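You operate a simulated robot arm through the tools that you are given. There is no shell and no other tool. Be economical: measure what you need, move in short steps, check, and stop when the job is done.

The job below is to be done with a simulated robot arm. You get a single attempt, and the scene is never put back.

TASK
Load holder 709 from the tray into magazine slot 3.
Fine: shut the cover and leave that slot at the window; leave the other controls alone.

Only the result counts: the job must be done as asked and must still hold three seconds after the hand-in. Knocking over, shifting, dropping, spilling or breaking anything else fails it. A push-on lid holds only when it is set on centred and level and pressed home; a screw cap is set on level and turned clockwise until tight.

THE ROBOT
A 6-joint arm with a two-finger gripper, hanging from a carriage that runs on a gantry, over the field with the corners [-1.8, 0.188], [-1.804, -1.192], [0.296, -1.198], [0.3, 0.182] (x, y) and turns from -5.515 to 6.475 rad about z. Base frame: it is fixed where the carriage stands at the start and does not move with it; the origin is on the floor, on the carriage's upright axis, x ahead of it, y to its left, z up; the surface under the hand at the start is at about z = 0.97. Readings come in m, rad, newtons and seconds.
With the tool pointing down near the work surface it reaches from about 0.1 to 0.54 m from the robot's upright axis, wherever it stands. Its first joint turns from -2.897 to 2.897 rad. Places, roughly: grey machine air knob [0.1, 0.3, 1]; grey machine air valve [0.2, 0.3, 1]; grey machine clamp button [-0.6, 0, 0.9]; grey machine drain valve [-0.8, -0.1, 0.8]; grey machine fill button [-0.7, 0.1, 0.9]; grey machine release button [-0.5, 0, 0.9]; grey machine reset button [0.1, 0.1, 0.9]; height knob [-0.8, 0, 0.9]; home button of the grey machine [0, 0.1, 0.9]; magazine [0.3, 0.4, 0.9]; magazine cover [0.3, 0.2, 1]; small chuck lever [-0.4, 0, 1]; tank down button [-0.9, 0.1, 0.9]; tank up button [-1, 0.1, 0.9]; x minus button [-0.2, 0.1, 1]; x plus button [-0.2, 0.1, 1]. Payload 2.45 kg.
Tool frame: the origin (TCP) lies between the finger pads and is the grasp point; the fingertips stand 0.026 m ahead of it; z points along the fingers, y is the line along which they close. Largest opening 0.096 m; the body of the gripper starts 0.069 m behind the TCP.
Orientation is that of the tool frame in the base frame, as a unit quaternion [w, x, y, z]. With the fingers straight down and closing along the base's y, the tool's x points along the base's -x, its y along +y and its z along -z.

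THE INTERFACE
- The arm moves only by the tool play_rows. Its argument "targets" is a list of rows, each a list of 3 entries, a list of its own where there are three numbers: the turn, a rotation vector about the base's x, y, z in rad, then the shift along the base's x, y, z in m, then the opening in per cent of the stroke, from 0 (shut) to 100 (fully open). In form: [[[rx, ry, rz], [x, y, z], fingers], ...]. A call has 1 to 20 rows; each row shifts and turns the commanded pose from where the row before left it. Each row takes 0.2 s and may step no farther than 0.05 m and 0.15 rad from the row before; otherwise, or with a gripper value out of range, the whole call is refused. A pose out of reach is approached as far as the arm can. The call stops where the force on the tool passes 40 N (or 10 N more than at its start, if that is more) or the arm is blocked; 0.2 s more then pass. Each finger halts on what it meets, pressing with about 33 N; the grip force reading is that of the motor and also rises with nothing between the fingers. The clock runs only during rows and for 0.2 s after the last one: add rows that do not move to give the fingers time. The reply holds the time, the measured pose of the TCP, the force on the tool along the base axes, the opening and the grip force, in the units named above and with some noise, with the torque about the TCP (base axes, N m) and any sound that the robot's microphone picked up.
- Cameras (640 x 400 px; columns grow to the right, rows downward): "scene" is now at [0.2114, 0.0541, 1.8355]; the picture's right is [0.98, -0.18, 0.00], its down [-0.17, -0.92, -0.36] and it looks along [0.06, 0.36, -0.93] (base axes); focal length 221 px, centre (320, 200). "wrist" rides on the gripper at [0.082, 0.003, -0.098] in the tool frame; the picture's right is [-0.04, 1.00, 0.00], its down [-0.73, -0.03, -0.68] and it looks along [-0.68, -0.03, 0.73] (tool axes); focal length 256 px, centre (320, 200). There is no depth. A picture from a camera that has moved, and an enlarged one, comes with that camera's place and axes in the base frame and with its lens.
- capture(camera): a new picture of that camera. No time passes.
- slide_trunk(by): slides the trunk up (or, below 0, down) by that many m; the arm and the scene camera ride with it, the base frame stays. It gives what a move gives, with no picture.
- drive_base(legs): drives the robot by 1 to 6 legs, each [ahead, left, turn to the left] in m, m and rad, along the robot's own axes; the way and the turn of a leg run together, so that a leg with both is an arc; at most 1.5 m and 3.142 rad a leg. The arm and the cameras ride along, it lands a little off, and it stops where it bumps. It keeps to its track: a leg is cut to what the track allows. It gives what a move gives.
- pan_tilt(pan, tilt): turns the head with the scene camera to pan (to the left, within 2.705 rad either way) and tilt (down, from -0.506 to 1.204), counted from straight ahead of the robot. It gives what a move gives.
- enlarge(camera, box): a new picture of the part [left, top, right, bottom] of that camera's present view, enlarged. No time passes.
- hand_in(): hands the job in; it is judged then, once.

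Go step by step. Nothing tells you exact positions but the pictures and the camera data: compare them with the known pose of the tool, close in by small moves and look again before you grip or let go. The budget is 120 turns and 78 pictures, counting those below and the enlarged ones. Unless the task says otherwise, let go and move clear before handing in, and close with one line.

The tools are called after "Emit:" as a command line: name --argument value ..., lists and objects as JSON in quotes. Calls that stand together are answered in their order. play_rows: Moves the arm, as the interface text tells. Its arguments: {"type":"object","properties":{"targets":{"type":"array","items":{"type":"array"}}},"required":["targets"]} The other tools are called the same way: slide_trunk (by) slides the trunk up or down; drive_base (legs) drives the base; pan_tilt (pan, tilt) turns the head that bears the scene camera; capture (camera) takes a picture; enlarge (camera, box) takes an enlarged picture of a part of a camera's view; hand_in () hands the job in.

At the start:

```text
time: 0.0
tcp_pos: [0.3647, 0.2747, 1.0001]
orientation: [0.0, 0.0, 1.0, 0.0]
contact_force: [-0.5, 0.5, -0.8]
ft_torque: [0.0, -0.01, -0.04]
opening: 0.0961
finger_force: 0.1
trunk travel left (down, up): [-0.575, 0.027]
robot x, y, heading: [-0.0001, 0.0007, 0.004]
head pan, tilt: [1.391, 1.201]
```

scene: 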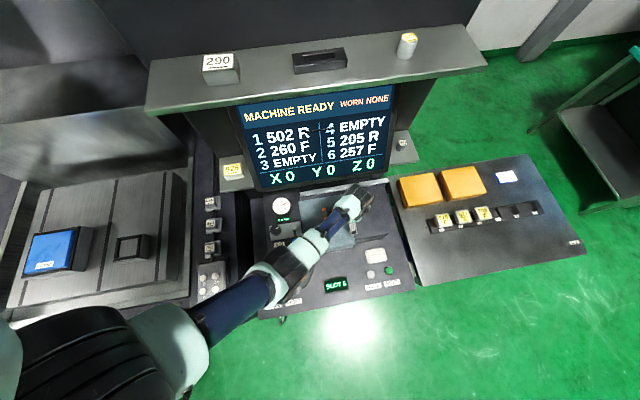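
wrist: 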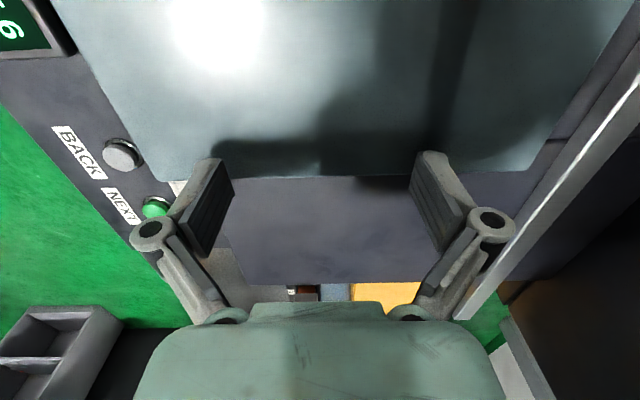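

I see the grey machine with its screen (slot 3 empty), a slot display "SLOT 6", BACK/NEXT buttons, and a tray on the right with holders. I'll look closer at these.

Emit:
enlarge --camera "scene" --box '[240, 180, 420, 320]'

Emit:
enlarge --camera "scene" --box '[390, 150, 590, 290]'

Emit:
enlarge --camera "scene" --box '[190, 30, 420, 200]'

```text
2.86 times, centred on (330, 250) of scene
camera zoom: at [0.2114, 0.0541, 1.8355], right [0.98, -0.18, 0.0], down [-0.17, -0.92, -0.36], along [0.06, 0.36, -0.93], focal length 632 px, centre (291, 57)
```

zoom: 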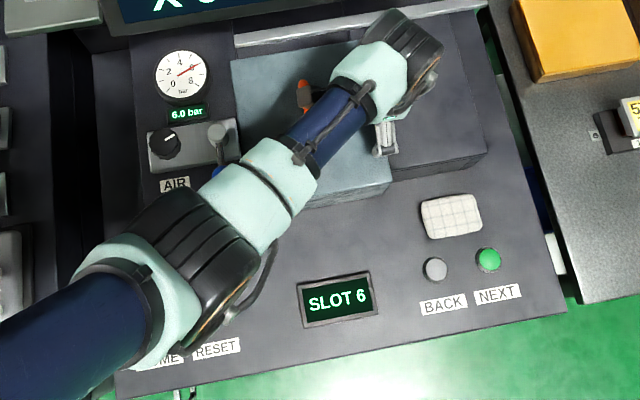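

```text
2.86 times, centred on (490, 220) of scene
camera zoom: at [0.2114, 0.0541, 1.8355], right [0.98, -0.18, 0.0], down [-0.17, -0.92, -0.36], along [0.06, 0.36, -0.93], focal length 632 px, centre (-166, 143)
```

zoom: 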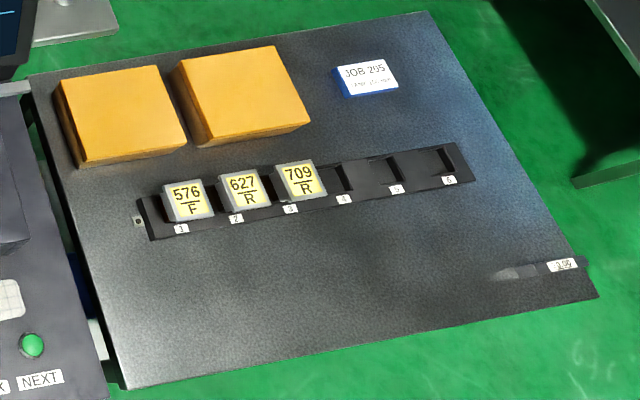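

```text
2.35 times, centred on (305, 115) of scene
camera zoom: at [0.2114, 0.0541, 1.8355], right [0.98, -0.18, 0.0], down [-0.17, -0.92, -0.36], along [0.06, 0.36, -0.93], focal length 520 px, centre (355, 400)
```

zoom: 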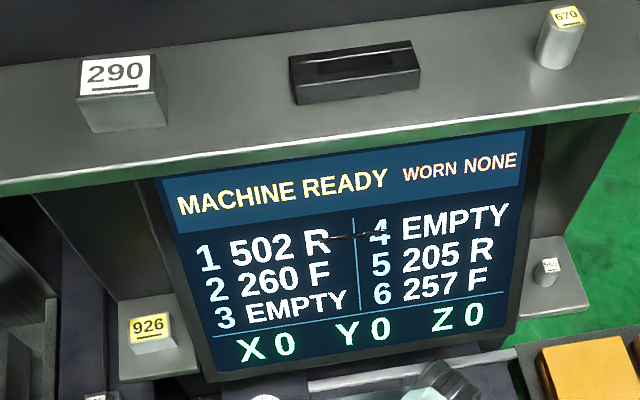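

Holder 709 (R) is in tray place 3. The window shows slot 6. I'll pull the arm up and back for an unobstructed view of the magazine and cover.

Emit:
play_rows --targets '[[[0, 0, 0], [0, 0, 0.04], 100], [[0, 0, 0], [0, 0, 0.04], 100], [[0, 0, 0], [0, 0, 0.04], 100], [[0, 0, 0], [0, -0.05, 0], 100], [[0, 0, 0], [0, -0.05, 0], 100], [[0, 0, 0], [0, -0.05, 0], 100], [[0, 0, 0], [0, -0.05, 0], 100], [[0, 0, 0], [0, -0.05, 0], 100], [[0, 0, 0], [0, -0.05, 0], 100]]'

Emit:
capture --camera "scene"

Emit:
enlarge --camera "scene" --box '[240, 180, 420, 320]'

```text
time: 2.0
tcp_pos: [0.3617, -0.0273, 1.1191]
orientation: [0.0, -0.001, 1.0, 0.0]
contact_force: [0.1, 0.0, 0.1]
ft_torque: [0.0, 0.01, 0.0]
opening: 0.0962
finger_force: 0.1
trunk travel left (down, up): [-0.575, 0.027]
robot x, y, heading: [-0.0014, -0.0028, -0.002]
head pan, tilt: [1.391, 1.201]
```

```text
72 pictures are left
camera scene: at [0.2114, 0.0542, 1.8355], right [0.98, -0.18, 0.0], down [-0.17, -0.92, -0.36], along [0.06, 0.36, -0.93], focal length 221 px, centre (320, 200)
```

scene: 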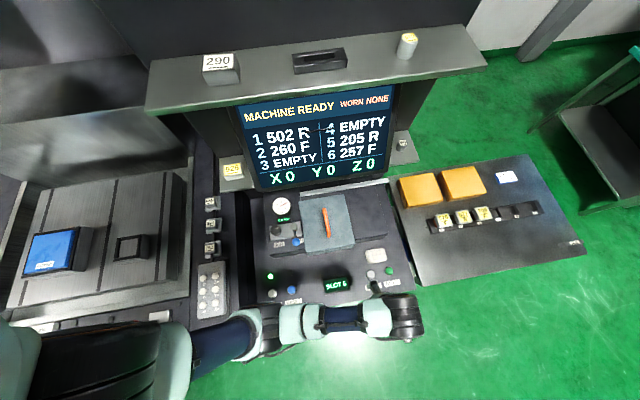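

```text
2.86 times, centred on (330, 250) of scene
camera zoom: at [0.2114, 0.0542, 1.8355], right [0.98, -0.18, 0.0], down [-0.17, -0.92, -0.36], along [0.06, 0.36, -0.93], focal length 632 px, centre (291, 57)
```

zoom: 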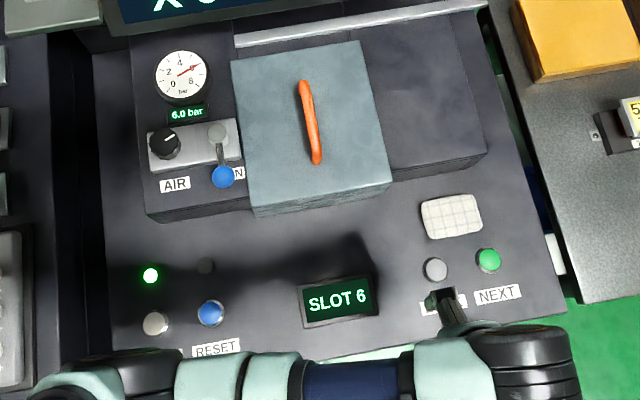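

The cover is shut, with an orange handle bar along y, and probably slides right along the rail over the dark block. BACK looks near (0.40, 0.06) and NEXT near (0.475, 0.06); I'll check with the wrist camera.

Emit:
capture --camera "wrist"

```text
70 pictures are left
camera wrist: at [0.2816, -0.0233, 1.2176], right [0.04, 1.0, 0.0], down [0.73, -0.03, 0.68], along [0.68, -0.03, -0.73], focal length 256 px, centre (320, 200)
```

wrist: 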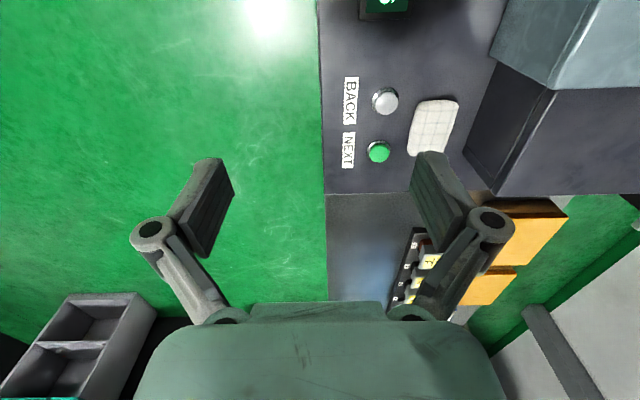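

Triangulation puts NEXT near (0.508, 0.062) and the panel at z≈0.85. I'll drive the carriage forward for better reach, then look again.

Emit:
drive_base --legs '[[0.2, 0, 0]]'

Emit:
capture --camera "scene"

Emit:
capture --camera "wrist"

```text
time: 3.6
tcp_pos: [0.5621, -0.0274, 1.1197]
orientation: [0.001, 0.001, 1.0, 0.0]
contact_force: [-0.3, -0.2, 0.2]
ft_torque: [-0.01, 0.01, -0.02]
opening: 0.0958
finger_force: 0.1
trunk travel left (down, up): [-0.575, 0.027]
robot x, y, heading: [0.198, 0.0021, -0.003]
head pan, tilt: [1.391, 1.201]
```

```text
69 pictures are left
camera scene: at [0.4119, 0.0537, 1.8355], right [0.98, -0.18, 0.0], down [-0.17, -0.92, -0.36], along [0.07, 0.36, -0.93], focal length 221 px, centre (320, 200)
```

scene: 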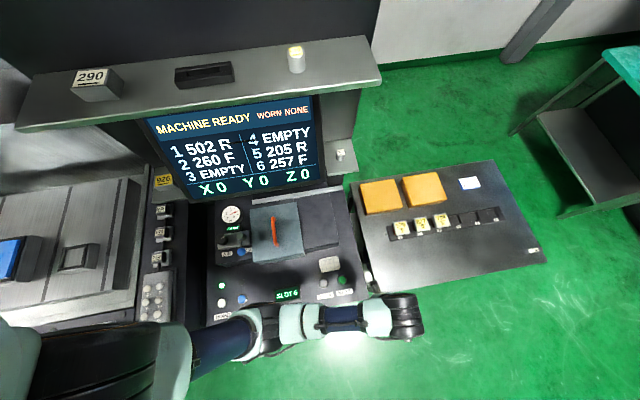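

```text
68 pictures are left
camera wrist: at [0.4822, -0.0235, 1.2175], right [0.04, 1.0, 0.0], down [0.73, -0.03, 0.68], along [0.68, -0.03, -0.73], focal length 256 px, centre (320, 200)
```

wrist: 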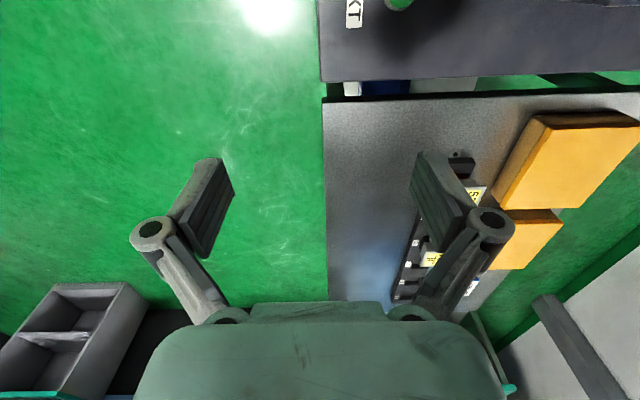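

Stereo gives NEXT ≈ (0.505, 0.062, 0.85) and holder 709 ≈ (1.015, 0.234, 0.845). I'll move the closed fingers above NEXT and check.

Emit:
play_rows --targets '[[[0, 0, 0], [-0.028, 0.04, 0], 50], [[0, 0, 0], [-0.029, 0.045, 0], 0], [[0, 0, 0], [0, 0, -0.04], 0], [[0, 0, 0], [0, 0, -0.04], 0], [[0, 0, 0], [0, 0, -0.04], 0], [[0, 0, 0], [0, 0, -0.04], 0], [[0, 0, 0], [0, 0, 0], 0]]'

Emit:
capture --camera "wrist"

Emit:
enlarge --camera "scene" --box '[200, 180, 400, 320]'

```text
refused: row 2 steps farther than a row can; nothing moved
```

```text
67 pictures are left
camera wrist: at [0.4822, -0.0235, 1.2175], right [0.04, 1.0, 0.0], down [0.73, -0.03, 0.68], along [0.68, -0.03, -0.73], focal length 256 px, centre (320, 200)
```

wrist: 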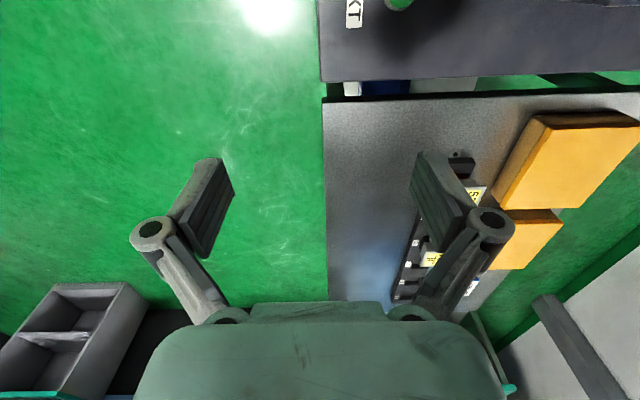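

```text
2.86 times, centred on (300, 250) of scene
camera zoom: at [0.4119, 0.0537, 1.8355], right [0.98, -0.18, 0.0], down [-0.17, -0.92, -0.36], along [0.07, 0.36, -0.93], focal length 632 px, centre (377, 57)
```

zoom: 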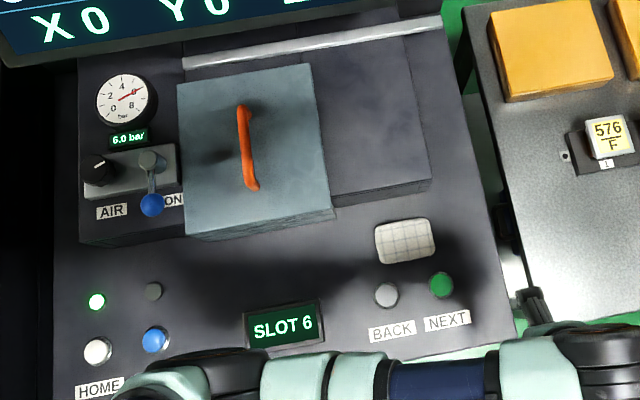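

The row was too long. I'll repeat it in smaller steps.

Emit:
play_rows --targets '[[[0, 0, 0], [-0.019, 0.03, 0], 50], [[0, 0, 0], [-0.019, 0.03, 0], 0], [[0, 0, 0], [-0.019, 0.029, 0], 0], [[0, 0, 0], [0, 0, -0.04], 0], [[0, 0, 0], [0, 0, -0.04], 0], [[0, 0, 0], [0, 0, -0.04], 0], [[0, 0, 0], [0, 0, -0.04], 0], [[0, 0, 0], [0, 0, -0.03], 0]]'

Emit:
capture --camera "wrist"

Emit:
enlarge --camera "scene" --box '[200, 180, 400, 320]'

```text
time: 5.4
tcp_pos: [0.5047, 0.0613, 0.9287]
orientation: [0.0, 0.001, 1.0, 0.0]
contact_force: [0.0, -0.3, -0.1]
ft_torque: [0.02, 0.0, -0.04]
opening: 0.0
finger_force: 28.4
trunk travel left (down, up): [-0.575, 0.027]
robot x, y, heading: [0.2011, 0.0002, 0.002]
head pan, tilt: [1.391, 1.201]
```

```text
65 pictures are left
camera wrist: at [0.4248, 0.0643, 1.0276], right [0.04, 1.0, 0.0], down [0.73, -0.03, 0.68], along [0.68, -0.03, -0.73], focal length 256 px, centre (320, 200)
```

wrist: 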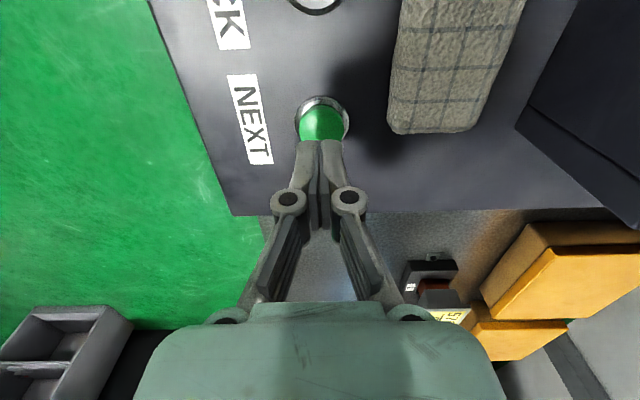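

```text
2.86 times, centred on (300, 250) of scene
camera zoom: at [0.4119, 0.0537, 1.8355], right [0.98, -0.18, 0.0], down [-0.17, -0.92, -0.36], along [0.07, 0.36, -0.93], focal length 632 px, centre (377, 57)
```

zoom: 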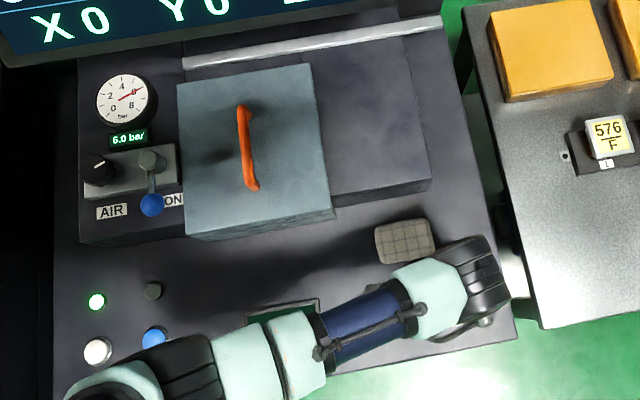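

The fingers line up with NEXT in y, and the button is about 4 mm farther in x. I'll press down slowly.

Emit:
play_rows --targets '[[[0, 0, 0], [0.004, 0, -0.02], 0], [[0, 0, 0], [0, 0, -0.01], 0], [[0, 0, 0], [0, 0, -0.004], 0], [[0, 0, 0], [0, 0, -0.004], 0]]'

```text
time: 6.4
tcp_pos: [0.51, 0.0621, 0.8914]
orientation: [0.0, 0.0, 1.0, 0.0]
contact_force: [-2.5, -2.3, 15.9]
ft_torque: [-0.05, 0.12, 0.02]
opening: 0.0062
finger_force: 28.7
trunk travel left (down, up): [-0.575, 0.027]
robot x, y, heading: [0.2031, 0.0036, -0.009]
head pan, tilt: [1.391, 1.201]
heard: click
```

A click was heard. I'll lift and check the display.

Emit:
play_rows --targets '[[[0, 0, 0], [0, 0, 0.012], 0], [[0, 0, 0], [0, 0, 0.025], 0], [[0, 0, 0], [0, -0.045, 0.01], 0], [[0, 0, 0], [0, -0.045, 0], 0]]'

Emit:
enlarge --camera "scene" --box '[200, 180, 400, 320]'

```text
time: 7.4
tcp_pos: [0.5091, -0.0314, 0.9389]
orientation: [-0.001, 0.0, 1.0, 0.001]
contact_force: [-1.3, -1.0, 0.2]
ft_torque: [-0.01, 0.02, 0.01]
opening: 0.0002
finger_force: 28.6
trunk travel left (down, up): [-0.575, 0.027]
robot x, y, heading: [0.2022, -0.0, -0.0]
head pan, tilt: [1.391, 1.201]
```

```text
2.86 times, centred on (300, 250) of scene
camera zoom: at [0.4119, 0.0538, 1.8355], right [0.98, -0.18, 0.0], down [-0.17, -0.92, -0.36], along [0.07, 0.36, -0.93], focal length 632 px, centre (377, 57)
```

zoom: 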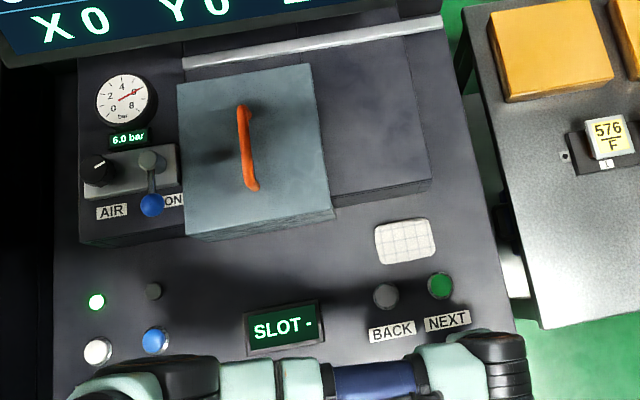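

The display shows "SLOT -", so the magazine is indexing. I'll wait.

Emit:
play_rows --targets '[[[0, 0, 0], [0, 0, 0], 0], [[0, 0, 0], [0, 0, 0], 0], [[0, 0, 0], [0, 0, 0], 0], [[0, 0, 0], [0, 0, 0], 0], [[0, 0, 0], [0, 0, 0], 0], [[0, 0, 0], [0, 0, 0], 0], [[0, 0, 0], [0, 0, 0], 0], [[0, 0, 0], [0, 0, 0], 0], [[0, 0, 0], [0, 0, 0], 0], [[0, 0, 0], [0, 0, 0], 0]]'

Emit:
enlarge --camera "scene" --box '[200, 180, 400, 320]'

```text
time: 9.6
tcp_pos: [0.5086, -0.0301, 0.9384]
orientation: [0.0, 0.001, 1.0, 0.0]
contact_force: [-1.5, 0.3, 0.6]
ft_torque: [-0.01, 0.01, -0.01]
opening: 0.0002
finger_force: 28.5
trunk travel left (down, up): [-0.575, 0.027]
robot x, y, heading: [0.1984, 0.0008, 0.001]
head pan, tilt: [1.391, 1.201]
```

```text
2.86 times, centred on (300, 250) of scene
camera zoom: at [0.4119, 0.0537, 1.8355], right [0.98, -0.18, 0.0], down [-0.17, -0.92, -0.36], along [0.07, 0.36, -0.93], focal length 632 px, centre (377, 57)
```

zoom: 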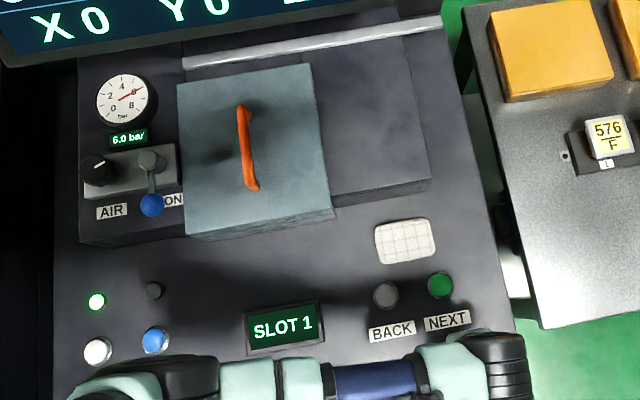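

Slot 1 is showing. Two more NEXT presses are needed, with a wait between them.

Emit:
play_rows --targets '[[[0, 0, 0], [0, 0.045, 0], 0], [[0, 0, 0], [0, 0.047, -0.01], 0], [[0, 0, 0], [0, 0, -0.025], 0], [[0, 0, 0], [0, 0, -0.005], 0], [[0, 0, 0], [0, 0, -0.006], 0], [[0, 0, 0], [0, 0, 0.02], 0], [[0, 0, 0], [0, 0, 0.015], 0], [[0, 0, 0], [0, 0, 0], 0], [[0, 0, 0], [0, 0, 0], 0], [[0, 0, 0], [0, 0, 0], 0], [[0, 0, 0], [0, 0, 0], 0], [[0, 0, 0], [0, 0, 0], 0], [[0, 0, 0], [0, 0, 0], 0], [[0, 0, 0], [0, 0, 0], 0], [[0, 0, 0], [0, 0, 0], 0], [[0, 0, 0], [0, 0, 0], 0], [[0, 0, 0], [0, 0, 0], 0], [[0, 0, 0], [0, 0, 0], 0], [[0, 0, 0], [0, 0, 0], 0], [[0, 0, 0], [0, 0, 0], 0]]'

```text
time: 13.8
tcp_pos: [0.5104, 0.0643, 0.9284]
orientation: [0.0, 0.001, 1.0, -0.001]
contact_force: [-0.5, 0.5, -0.4]
ft_torque: [0.01, -0.01, -0.01]
opening: 0.0
finger_force: 28.7
trunk travel left (down, up): [-0.575, 0.027]
robot x, y, heading: [0.1963, 0.0036, -0.006]
head pan, tilt: [1.391, 1.201]
heard: click
```

Emit:
play_rows --targets '[[[0, 0, 0], [0, 0, -0.025], 0], [[0, 0, 0], [0, 0, -0.006], 0], [[0, 0, 0], [0, 0, -0.006], 0], [[0, 0, 0], [0, 0, 0.02], 0], [[0, 0, 0], [0, 0, 0.02], 0], [[0, 0, 0], [0, -0.045, 0], 0], [[0, 0, 0], [0, -0.045, 0], 0], [[0, 0, 0], [0, 0, 0.03], 0], [[0, 0, 0], [0, 0, 0.03], 0], [[0, 0, 0], [0, 0, 0.03], 0], [[0, 0, 0], [0, 0, 0.03], 0], [[0, 0, 0], [0, 0, 0.03], 50], [[0, 0, 0], [0, 0, 0], 50], [[0, 0, 0], [0, 0, 0], 50], [[0, 0, 0], [0, 0, 0], 50], [[0, 0, 0], [0, 0, 0], 50], [[0, 0, 0], [0, 0, 0], 50]]'

Emit:
enlarge --camera "scene" --box '[200, 180, 400, 320]'

```text
time: 17.4
tcp_pos: [0.5086, -0.0266, 1.0807]
orientation: [0.001, 0.0, 1.0, 0.0]
contact_force: [0.6, -1.1, -1.0]
ft_torque: [-0.02, -0.03, -0.03]
opening: 0.0482
finger_force: 0.1
trunk travel left (down, up): [-0.575, 0.027]
robot x, y, heading: [0.2002, 0.0006, 0.004]
head pan, tilt: [1.391, 1.201]
heard: click
```

```text
2.86 times, centred on (300, 250) of scene
camera zoom: at [0.4119, 0.0537, 1.8355], right [0.98, -0.18, 0.0], down [-0.17, -0.92, -0.36], along [0.07, 0.36, -0.93], focal length 632 px, centre (377, 57)
```

zoom: 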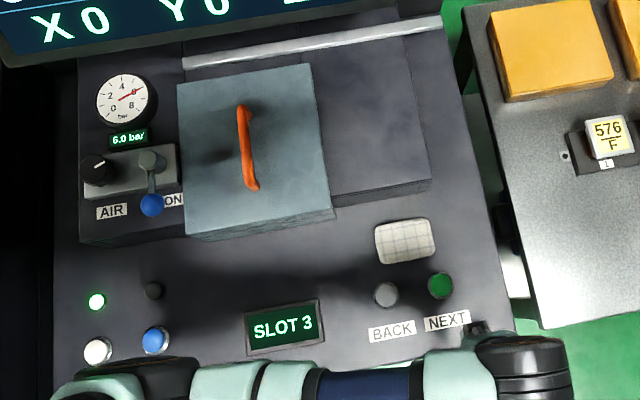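

Slot 3 is at the window. The cover handle is at about (0.273, 0.271, 1.025), so I'll turn the gripper to close along x and move above it.

Emit:
play_rows --targets '[[[0, 0, 0.1428], [-0.0214, 0.027, 0.01], 50], [[0, 0, 0.1428], [-0.0214, 0.027, 0.01], 50], [[0, 0, 0.1428], [-0.0214, 0.027, 0.01], 50], [[0, 0, 0.1428], [-0.0214, 0.027, 0.01], 50], [[0, 0, 0.1428], [-0.0214, 0.027, 0], 50], [[0, 0, 0.1428], [-0.0214, 0.027, 0], 50], [[0, 0, 0.1428], [-0.0214, 0.027, 0], 50], [[0, 0, 0.1428], [-0.0214, 0.027, 0], 50], [[0, 0, 0.1428], [-0.0214, 0.027, 0], 50], [[0, 0, 0.1428], [-0.0214, 0.027, 0], 50], [[0, 0, 0.1428], [-0.0214, 0.027, 0], 50]]'

Emit:
capture --camera "wrist"

Emit:
capture --camera "scene"

```text
time: 19.8
tcp_pos: [0.2735, 0.2724, 1.1215]
orientation: [0.0, -0.707, 0.707, -0.001]
contact_force: [0.6, -0.6, -0.5]
ft_torque: [0.06, 0.0, 0.0]
opening: 0.0478
finger_force: 0.1
trunk travel left (down, up): [-0.575, 0.027]
robot x, y, heading: [0.1998, -0.0051, -0.004]
head pan, tilt: [1.391, 1.201]
```

```text
60 pictures are left
camera wrist: at [0.2714, 0.1912, 1.2202], right [-1.0, 0.04, 0.0], down [0.03, 0.73, 0.68], along [0.03, 0.68, -0.73], focal length 256 px, centre (320, 200)
```

wrist: 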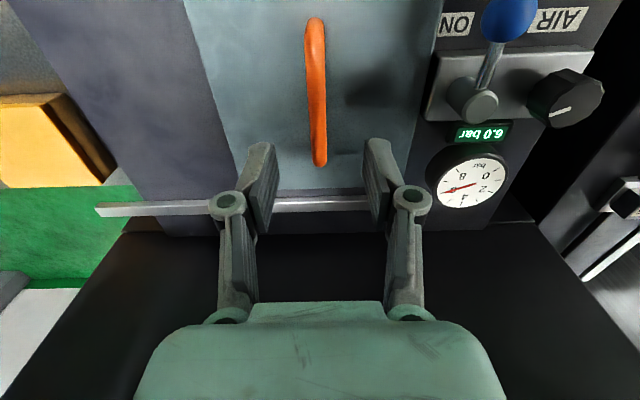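

```text
59 pictures are left
camera scene: at [0.4119, 0.0536, 1.8355], right [0.98, -0.18, 0.0], down [-0.17, -0.92, -0.36], along [0.07, 0.36, -0.93], focal length 221 px, centre (320, 200)
```

scene: 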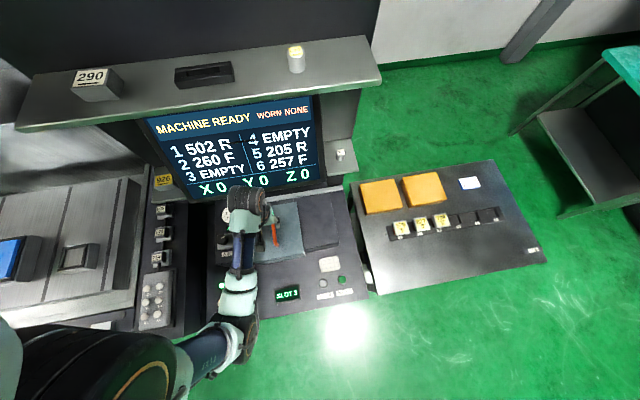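

Handle bar runs y≈0.22–0.33 at x≈0.277. I'll descend around it partway and look.

Emit:
play_rows --targets '[[[0, 0, 0], [0.004, 0, -0.04], 50], [[0, 0, 0], [0, 0, -0.04], 50], [[0, 0, 0], [0, 0, -0.012], 50]]'

Emit:
capture --camera "wrist"

```text
time: 20.6
tcp_pos: [0.2779, 0.2701, 1.0286]
orientation: [0.0, -0.706, 0.708, 0.001]
contact_force: [1.0, -0.3, 0.0]
ft_torque: [0.01, 0.02, -0.02]
opening: 0.048
finger_force: 0.1
trunk travel left (down, up): [-0.575, 0.027]
robot x, y, heading: [0.1981, -0.0006, -0.005]
head pan, tilt: [1.391, 1.201]
```

```text
58 pictures are left
camera wrist: at [0.276, 0.1887, 1.1273], right [-1.0, 0.04, 0.0], down [0.03, 0.73, 0.68], along [0.03, 0.68, -0.73], focal length 256 px, centre (320, 200)
```

wrist: 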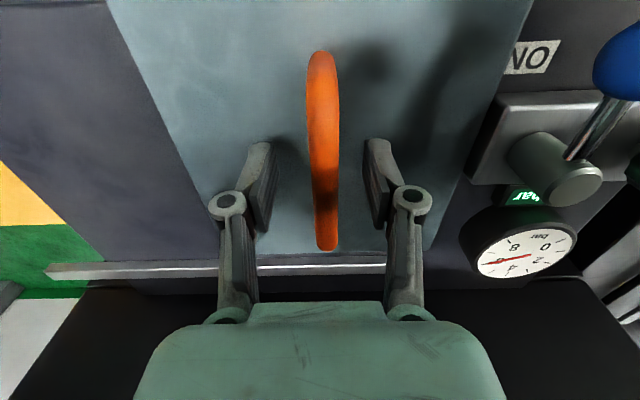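

Emit:
play_rows --targets '[[[0, 0, 0], [0, 0, -0.005], 50], [[0, 0, 0], [0, 0, -0.005], 50], [[0, 0, 0], [0, 0, 0], 0], [[0, 0, 0], [0, 0, 0], 0], [[0, 0, 0], [0, 0, 0], 0]]'

Emit:
capture --camera "wrist"

```text
time: 21.8
tcp_pos: [0.2774, 0.2705, 1.0188]
orientation: [-0.001, -0.707, 0.707, 0.001]
contact_force: [-4.7, 1.8, -5.6]
ft_torque: [0.0, 0.0, -0.07]
opening: 0.0122
finger_force: 39.1
trunk travel left (down, up): [-0.575, 0.027]
robot x, y, heading: [0.1996, -0.0006, 0.0]
head pan, tilt: [1.391, 1.201]
```

```text
57 pictures are left
camera wrist: at [0.2759, 0.1893, 1.1164], right [-1.0, 0.04, 0.0], down [0.03, 0.73, 0.68], along [0.03, 0.68, -0.73], focal length 256 px, centre (320, 200)
```

wrist: 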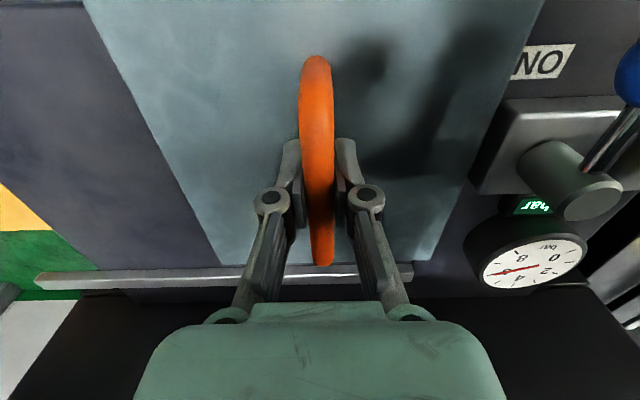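

The handle is gripped. I'll try sliding it to +x gently.

Emit:
play_rows --targets '[[[0, 0, 0], [0.01, 0, 0], 0], [[0, 0, 0], [0.01, 0, 0], 0], [[0, 0, 0], [0.01, 0, 0], 0]]'

```text
time: 22.6
tcp_pos: [0.3078, 0.2698, 1.0184]
orientation: [0.001, -0.706, 0.708, -0.001]
contact_force: [-3.5, 7.8, -20.2]
ft_torque: [-0.34, -0.03, -0.15]
opening: 0.0124
finger_force: 39.2
trunk travel left (down, up): [-0.575, 0.027]
robot x, y, heading: [0.1997, 0.0017, -0.004]
head pan, tilt: [1.391, 1.201]
```

Emit:
capture --camera "wrist"

Emit:
enlarge --camera "scene" --box '[200, 160, 400, 300]'

```text
56 pictures are left
camera wrist: at [0.3055, 0.1892, 1.1164], right [-1.0, 0.04, 0.0], down [0.03, 0.73, 0.68], along [0.03, 0.68, -0.73], focal length 256 px, centre (320, 200)
```

wrist: 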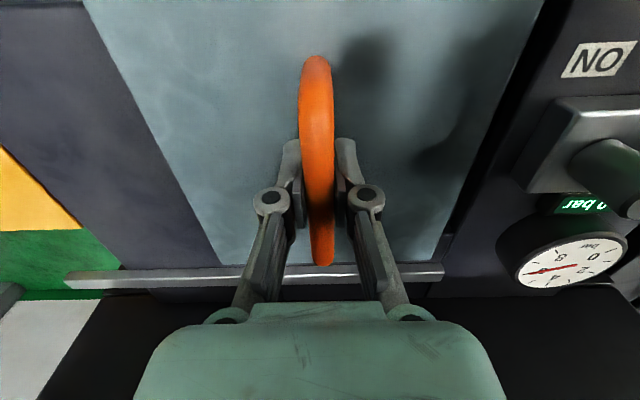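

```text
2.86 times, centred on (300, 230) of scene
camera zoom: at [0.4117, 0.0539, 1.8352], right [0.98, -0.18, 0.0], down [-0.17, -0.92, -0.36], along [0.06, 0.36, -0.93], focal length 632 px, centre (377, 114)
```

zoom: 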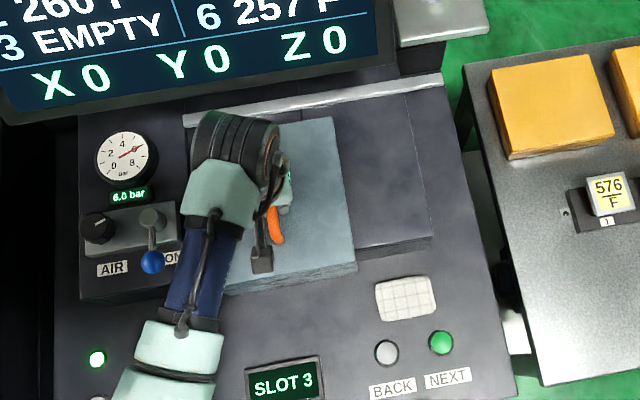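

The cover slides to +x. Continuing, easing down by 2 mm to relieve the vertical pull.

Emit:
play_rows --targets '[[[0, 0, 0], [0.01, 0, -0.002], 0], [[0, 0, 0], [0.02, 0, 0], 0], [[0, 0, 0], [0.02, 0, 0], 0], [[0, 0, 0], [0.02, 0, 0], 0], [[0, 0, 0], [0.02, 0, 0], 0], [[0, 0, 0], [0.02, 0, 0], 0], [[0, 0, 0], [0.02, 0, 0], 0]]'

Emit:
enlarge --camera "scene" --box '[200, 160, 400, 300]'

```text
time: 24.2
tcp_pos: [0.4395, 0.269, 1.018]
orientation: [0.001, -0.706, 0.708, 0.0]
contact_force: [-0.1, -7.2, 23.3]
ft_torque: [0.12, -0.02, -0.1]
opening: 0.0121
finger_force: 39.1
trunk travel left (down, up): [-0.575, 0.027]
robot x, y, heading: [0.2004, -0.0009, -0.002]
head pan, tilt: [1.391, 1.201]
```

```text
2.86 times, centred on (300, 230) of scene
camera zoom: at [0.4121, 0.0536, 1.8356], right [0.98, -0.18, 0.0], down [-0.17, -0.92, -0.36], along [0.07, 0.36, -0.93], focal length 632 px, centre (377, 114)
```

zoom: 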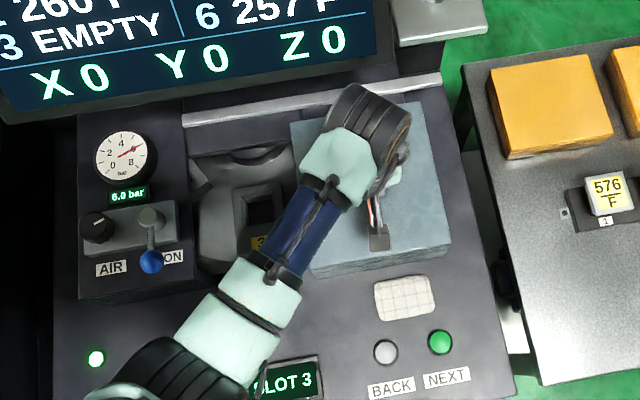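

The magazine is revealed. Pushing further to the stop.

Emit:
play_rows --targets '[[[0, 0, 0], [0.01, 0, 0.001], 0], [[0, 0, 0], [0.01, 0, 0.0], 0], [[0, 0, 0], [0.01, 0, 0], 0], [[0, 0, 0], [0.01, 0, 0], 0]]'

```text
time: 25.1
tcp_pos: [0.4649, 0.2707, 1.0172]
orientation: [0.006, 0.708, -0.706, -0.002]
contact_force: [-17.8, -5.2, 19.2]
ft_torque: [0.16, 0.06, -0.24]
opening: 0.0122
finger_force: 39.3
trunk travel left (down, up): [-0.575, 0.027]
robot x, y, heading: [0.2025, -0.0042, -0.001]
head pan, tilt: [1.391, 1.201]
stopped in row 4: the force on the tool passed its limit at 46 N (the readings are from after the stop); the commanded pose is now the measured one
```

The cover is at its stop (x≈0.465). I'll release, lift, and move clear to look at the pocket.

Emit:
play_rows --targets '[[[0, 0, 0], [-0.001, 0, 0], 50], [[0, 0, 0], [0, 0, 0], 50], [[0, 0, 0], [0, 0, 0], 50], [[0, 0, 0], [0, 0, 0.04], 50], [[0, 0, 0], [0, 0, 0.04], 50], [[0, 0, 0], [-0.01, -0.03, 0.03], 50], [[0, 0, 0], [-0.04, -0.02, 0], 50], [[0, 0, 0], [-0.04, -0.02, 0], 50], [[0, 0, 0], [-0.04, -0.02, 0], 50], [[0, 0, 0], [-0.04, -0.02, 0], 50]]'

Emit:
capture --camera "wrist"

Emit:
enlarge --camera "scene" --box '[200, 160, 400, 300]'

```text
time: 27.3
tcp_pos: [0.2975, 0.1613, 1.1274]
orientation: [-0.004, -0.707, 0.707, 0.002]
contact_force: [0.4, 0.0, 0.0]
ft_torque: [-0.02, 0.03, -0.01]
opening: 0.048
finger_force: 0.0
trunk travel left (down, up): [-0.575, 0.027]
robot x, y, heading: [0.2046, 0.0001, 0.002]
head pan, tilt: [1.391, 1.201]
```

```text
53 pictures are left
camera wrist: at [0.2962, 0.0797, 1.2255], right [-1.0, 0.04, 0.01], down [0.03, 0.73, 0.68], along [0.02, 0.68, -0.74], focal length 256 px, centre (320, 200)
```

wrist: 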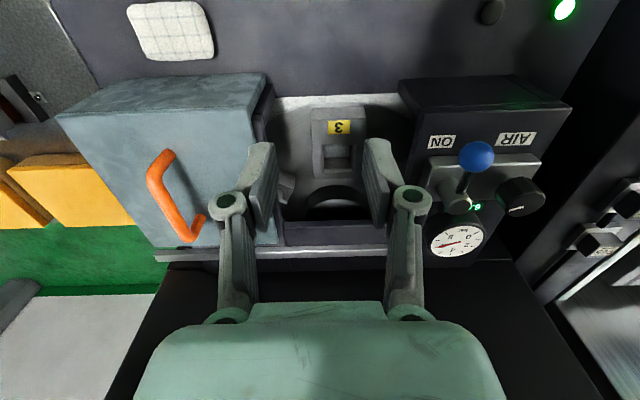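

```text
2.86 times, centred on (300, 230) of scene
camera zoom: at [0.4117, 0.0539, 1.8355], right [0.98, -0.18, 0.0], down [-0.17, -0.92, -0.36], along [0.07, 0.36, -0.93], focal length 632 px, centre (377, 114)
```

zoom: 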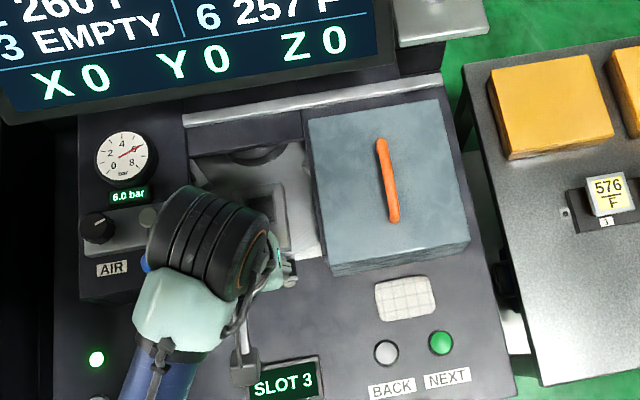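

Emit:
enlarge --camera "wrist" --box '[250, 90, 420, 240]'

Emit:
enlarge --camera "scene" --box '[370, 190, 520, 260]'

```text
2.67 times, centred on (335, 165) of wrist
camera zoom: at [0.2962, 0.0797, 1.2255], right [-1.0, 0.04, 0.01], down [0.03, 0.73, 0.68], along [0.02, 0.68, -0.74], focal length 683 px, centre (280, 293)
```

zoom: 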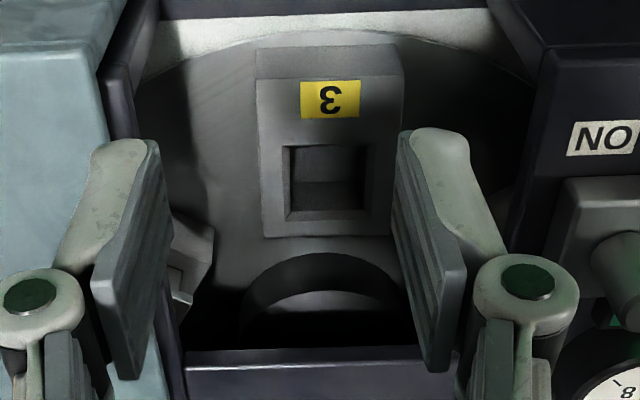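

```text
4.27 times, centred on (445, 225) of scene
camera zoom: at [0.4117, 0.0539, 1.8355], right [0.98, -0.18, 0.0], down [-0.17, -0.92, -0.36], along [0.07, 0.36, -0.93], focal length 944 px, centre (-213, 93)
```

zoom: 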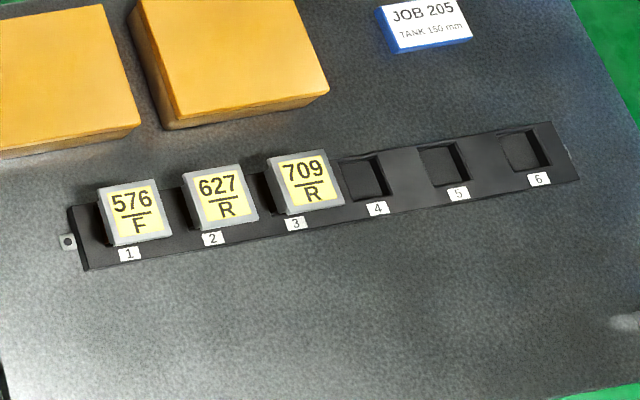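

The empty pocket 3 is open at about (0.28, 0.295). Next I'll turn the fingers back to close along y, which keeps them off neighbour 627, and move the carriage towards the tray.

Emit:
play_rows --targets '[[[0, 0, -0.1428], [0.02, -0.02, 0.005], 70], [[0, 0, -0.1428], [0.02, -0.02, 0.005], 70], [[0, 0, -0.1428], [0.025, -0.02, 0.005], 70], [[0, 0, -0.1428], [0.025, -0.02, 0.005], 70], [[0, 0, -0.1428], [0.025, -0.02, 0], 70], [[0, 0, -0.1428], [0.025, -0.015, 0], 70], [[0, 0, -0.1428], [0.025, -0.015, 0], 70], [[0, 0, -0.1428], [0.025, -0.01, 0], 70], [[0, 0, -0.1428], [0.025, 0, 0], 70], [[0, 0, -0.1428], [0.025, 0, 0], 70], [[0, 0, -0.1428], [0.025, 0, 0], 70]]'

Emit:
drive_base --legs '[[0.09, 0.0, 0], [0, 0.17, 0]]'

Emit:
capture --camera "scene"

Emit:
capture --camera "wrist"

```text
time: 29.7
tcp_pos: [0.5621, 0.0208, 1.1398]
orientation: [-0.002, 0.001, 1.0, 0.004]
contact_force: [-0.6, 0.1, -0.1]
ft_torque: [0.0, -0.01, 0.01]
opening: 0.0671
finger_force: 0.0
out of reach, approached as far as the arm can: row 6, 8
trunk travel left (down, up): [-0.575, 0.027]
robot x, y, heading: [0.2012, -0.0031, 0.002]
head pan, tilt: [1.391, 1.201]
```

```text
time: 31.9
tcp_pos: [0.6512, 0.1869, 1.14]
orientation: [0.0, 0.001, 1.0, 0.003]
contact_force: [-0.5, -0.5, 0.0]
ft_torque: [0.02, -0.01, -0.02]
opening: 0.0673
finger_force: 0.1
trunk travel left (down, up): [-0.575, 0.027]
robot x, y, heading: [0.2886, 0.1664, -0.002]
head pan, tilt: [1.391, 1.201]
```

```text
49 pictures are left
camera scene: at [0.5004, 0.2205, 1.8355], right [0.98, -0.18, 0.0], down [-0.17, -0.92, -0.36], along [0.07, 0.36, -0.93], focal length 221 px, centre (320, 200)
```

scene: 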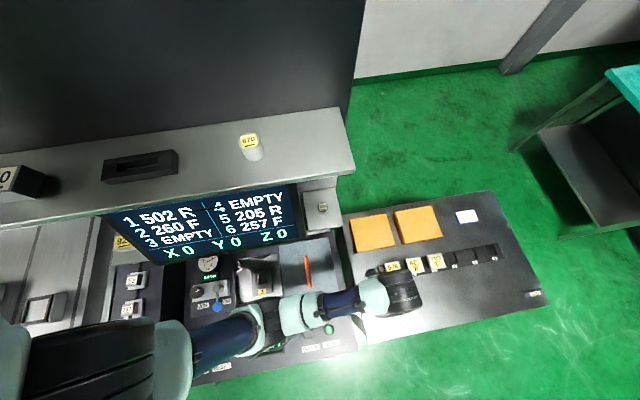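

```text
48 pictures are left
camera wrist: at [0.5711, 0.1897, 1.2381], right [0.04, 1.0, 0.01], down [0.74, -0.04, 0.68], along [0.68, -0.02, -0.74], focal length 256 px, centre (320, 200)
```

wrist: 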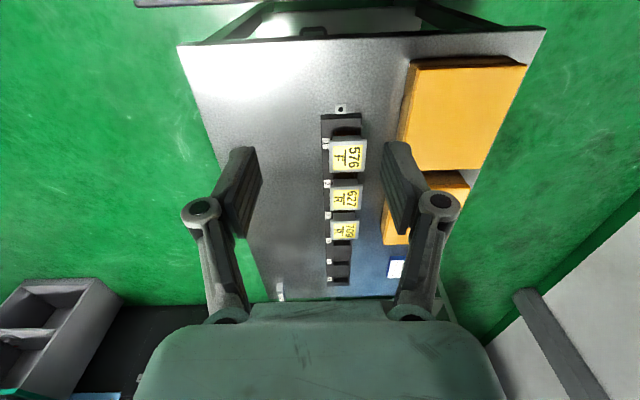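

Holder 709's label is at about (1.016, 0.230, 0.85), beyond reach at this trunk height. I'll extend the arm outward and then lower the trunk to gain horizontal reach.

Emit:
play_rows --targets '[[[0, 0, 0], [0.04, 0.01, 0.03], 70], [[0, 0, 0], [0.04, 0.01, 0.03], 70], [[0, 0, 0], [0.04, 0.01, 0.03], 70]]'

Emit:
slide_trunk --by -0.2

Emit:
capture --camera "scene"

```text
refused: row 1 steps farther than a row can; nothing moved
```

```text
time: 34.0
tcp_pos: [0.6514, 0.1857, 0.9395]
orientation: [-0.001, 0.002, 1.0, 0.004]
contact_force: [-0.7, 0.1, -0.1]
ft_torque: [-0.01, 0.05, 0.01]
opening: 0.0671
finger_force: 0.0
trunk travel left (down, up): [-0.375, 0.227]
robot x, y, heading: [0.2848, 0.1666, -0.004]
head pan, tilt: [1.391, 1.201]
```

```text
47 pictures are left
camera scene: at [0.5004, 0.2206, 1.6355], right [0.98, -0.18, 0.0], down [-0.17, -0.92, -0.36], along [0.07, 0.36, -0.93], focal length 221 px, centre (320, 200)
```

scene: 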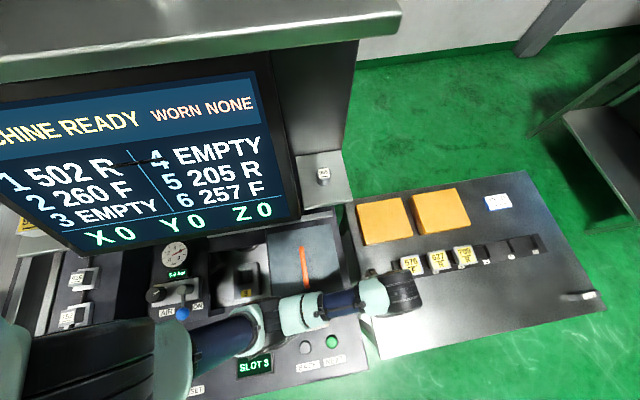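

Row was refused for length but the trunk lowered cleanly. Now I'll extend towards the holder in shorter steps.

Emit:
play_rows --targets '[[[0, 0, 0], [0.02, 0.005, 0.04], 70], [[0, 0, 0], [0.03, 0.005, 0.03], 70], [[0, 0, 0], [0.04, 0.005, 0], 70], [[0, 0, 0], [0.04, 0.005, 0], 70], [[0, 0, 0], [0.04, 0.005, 0], 70], [[0, 0, 0], [0.04, 0.005, 0], 70], [[0, 0, 0], [0.04, 0.005, 0], 70], [[0, 0, 0], [0.04, 0.005, 0], 70]]'

Emit:
capture --camera "scene"

```text
time: 35.9
tcp_pos: [0.9075, 0.2232, 0.9721]
orientation: [0.0, 0.0, 1.0, 0.003]
contact_force: [0.7, 0.4, 0.6]
ft_torque: [0.03, 0.02, 0.01]
opening: 0.067
finger_force: 0.1
out of reach, approached as far as the arm can: row 1, 2, 7, 8
trunk travel left (down, up): [-0.375, 0.227]
robot x, y, heading: [0.2873, 0.166, -0.004]
head pan, tilt: [1.391, 1.201]
```

```text
46 pictures are left
camera scene: at [0.5007, 0.2206, 1.6356], right [0.98, -0.18, 0.0], down [-0.17, -0.92, -0.36], along [0.07, 0.36, -0.93], focal length 221 px, centre (320, 200)
```

scene: 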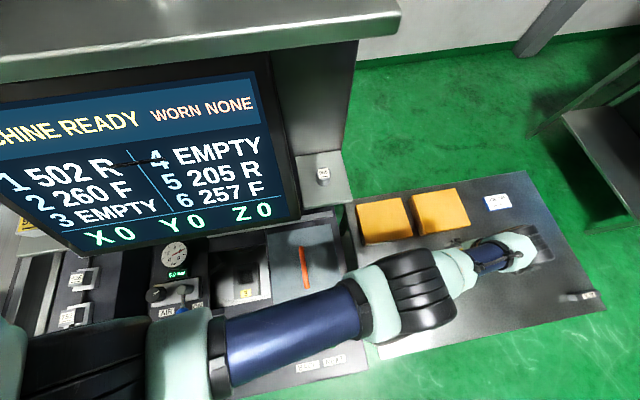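

Reach now ends near x = 0.91. I'll retract and raise, then lower the trunk further.

Emit:
play_rows --targets '[[[0, 0, 0], [-0.04, 0, 0], 70], [[0, 0, 0], [-0.04, 0, 0], 70], [[0, 0, 0], [-0.02, 0, 0.03], 70], [[0, 0, 0], [-0.01, 0, 0.04], 70], [[0, 0, 0], [-0.01, 0, 0.04], 70], [[0, 0, 0], [0, 0, 0.04], 70]]'

Emit:
slide_trunk --by -0.15

Emit:
capture --camera "scene"

```text
time: 37.2
tcp_pos: [0.8441, 0.2297, 1.0626]
orientation: [-0.002, 0.001, 1.0, 0.004]
contact_force: [-0.1, 0.5, -0.2]
ft_torque: [0.01, -0.06, -0.03]
opening: 0.0672
finger_force: 0.1
out of reach, approached as far as the arm can: row 4, 5, 6
trunk travel left (down, up): [-0.375, 0.227]
robot x, y, heading: [0.289, 0.1701, -0.006]
head pan, tilt: [1.391, 1.201]
```

```text
time: 39.0
tcp_pos: [0.8432, 0.2294, 0.9112]
orientation: [0.0, 0.001, 1.0, 0.004]
contact_force: [0.0, -0.7, -0.8]
ft_torque: [0.01, -0.01, 0.0]
opening: 0.0672
finger_force: 0.0
trunk travel left (down, up): [-0.225, 0.377]
robot x, y, heading: [0.2891, 0.1678, -0.006]
head pan, tilt: [1.391, 1.201]
```

```text
45 pictures are left
camera scene: at [0.5004, 0.2206, 1.4855], right [0.98, -0.18, 0.0], down [-0.17, -0.92, -0.36], along [0.07, 0.36, -0.93], focal length 221 px, centre (320, 200)
```

scene: 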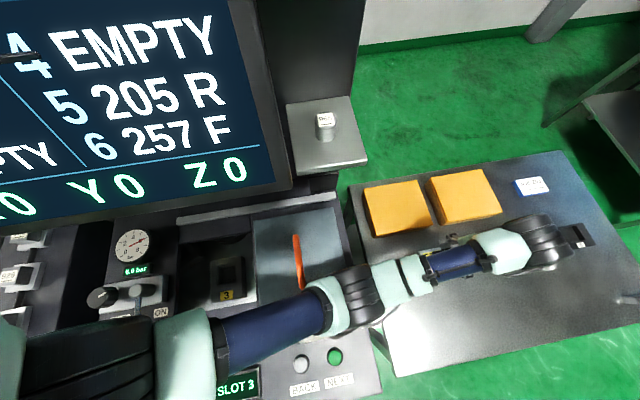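

The hand seems limited at height relative to the trunk, so I'll raise the trunk slightly, drop the hand relative to it, and roll the tool 180° so that when tilting outward the wrist camera ends up on the high side.

Emit:
slide_trunk --by 0.1

Emit:
play_rows --targets '[[[0, 0, 0.1496], [-0.02, 0, -0.02], 70], [[0, 0, 0.1496], [-0.02, 0, -0.02], 70], [[0, 0, 0.1496], [-0.02, 0, -0.02], 70], [[0, 0, 0.1496], [-0.02, 0, -0.01], 70], [[0, 0, 0.1496], [0, 0, 0], 70], [[0, 0, 0.1496], [0, 0, 0], 70], [[0, 0, 0.1496], [0, 0, 0], 70], [[0, 0, 0.1496], [0, 0, 0], 70], [[0, 0, 0.1496], [0, 0, 0], 70], [[0, 0, 0.1496], [0, 0, 0], 70], [[0, 0, 0.1496], [0, 0, 0], 70], [[0, 0, 0.1496], [0, 0, 0], 70], [[0, 0, 0.1496], [0, 0, 0], 70], [[0, 0, 0.1496], [0, 0, 0], 70], [[0, 0, 0.1496], [0, 0, 0], 70], [[0, 0, 0.1496], [0, 0, 0], 70], [[0, 0, 0.1496], [0, 0, 0], 70], [[0, 0, 0.1496], [0, 0, 0], 70], [[0, 0, 0.1496], [0, 0, 0], 70], [[0, 0, 0.1496], [0, 0, 0], 70]]'

```text
time: 40.3
tcp_pos: [0.8443, 0.2285, 1.0112]
orientation: [0.0, 0.001, 1.0, 0.004]
contact_force: [-0.3, 0.0, -0.2]
ft_torque: [-0.02, 0.03, 0.02]
opening: 0.0671
finger_force: 0.0
trunk travel left (down, up): [-0.325, 0.277]
robot x, y, heading: [0.2868, 0.1666, 0.002]
head pan, tilt: [1.391, 1.201]
```

```text
time: 44.5
tcp_pos: [0.7776, 0.2292, 0.953]
orientation: [0.002, 0.997, -0.074, 0.009]
contact_force: [-0.6, 0.3, -0.4]
ft_torque: [-0.04, 0.0, 0.0]
opening: 0.0672
finger_force: 0.0
trunk travel left (down, up): [-0.325, 0.277]
robot x, y, heading: [0.2866, 0.1651, -0.003]
head pan, tilt: [1.391, 1.201]
```

Emit:
play_rows --targets '[[[0, 0, 0.1485], [0, 0, 0], 70], [[0, -0.15, 0], [0.03, 0, 0], 70], [[0, -0.15, 0], [0.03, 0, 0], 70], [[0, 0, 0], [0.04, 0, -0.005], 70], [[0, 0, 0], [0.04, 0, -0.005], 70], [[0, 0, 0], [0.04, 0, 0], 70], [[0, 0, 0], [0.04, 0, 0], 70]]'

Emit:
capture --camera "scene"

Emit:
capture --camera "wrist"

```text
time: 46.1
tcp_pos: [0.9694, 0.231, 0.9295]
orientation: [0.005, 0.989, -0.004, 0.149]
contact_force: [-1.9, -1.0, -1.7]
ft_torque: [0.03, -0.23, 0.04]
opening: 0.0674
finger_force: 0.0
out of reach, approached as far as the arm can: row 7
trunk travel left (down, up): [-0.325, 0.277]
robot x, y, heading: [0.2956, 0.1666, -0.002]
head pan, tilt: [1.391, 1.201]
```

```text
44 pictures are left
camera scene: at [0.4985, 0.2204, 1.5845], right [0.98, -0.18, 0.0], down [-0.17, -0.92, -0.36], along [0.06, 0.36, -0.93], focal length 221 px, centre (320, 200)
```

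scene: 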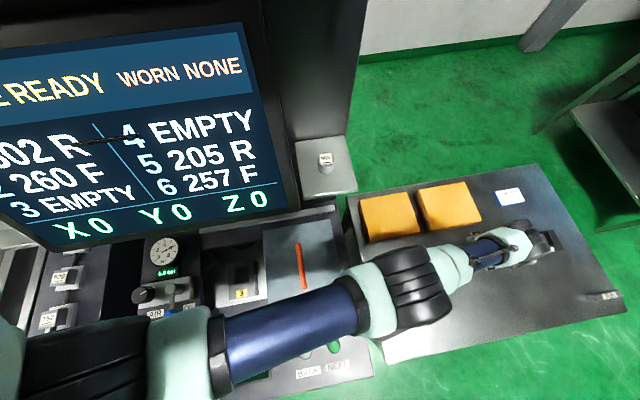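

```text
43 pictures are left
camera wrist: at [1.019, 0.2274, 1.0467], right [-0.05, -1.0, 0.0], down [-0.9, 0.04, 0.43], along [-0.43, 0.02, -0.9], focal length 256 px, centre (320, 200)
```

wrist: 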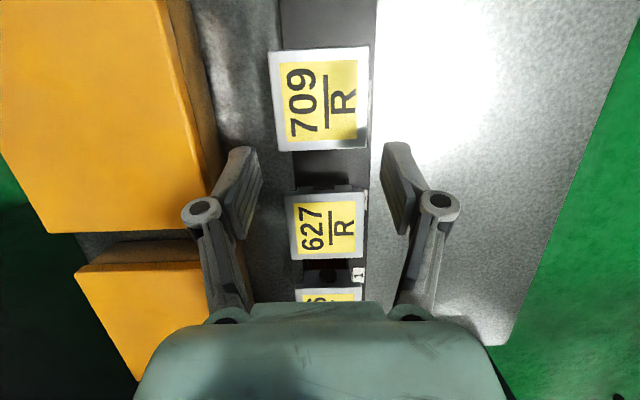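

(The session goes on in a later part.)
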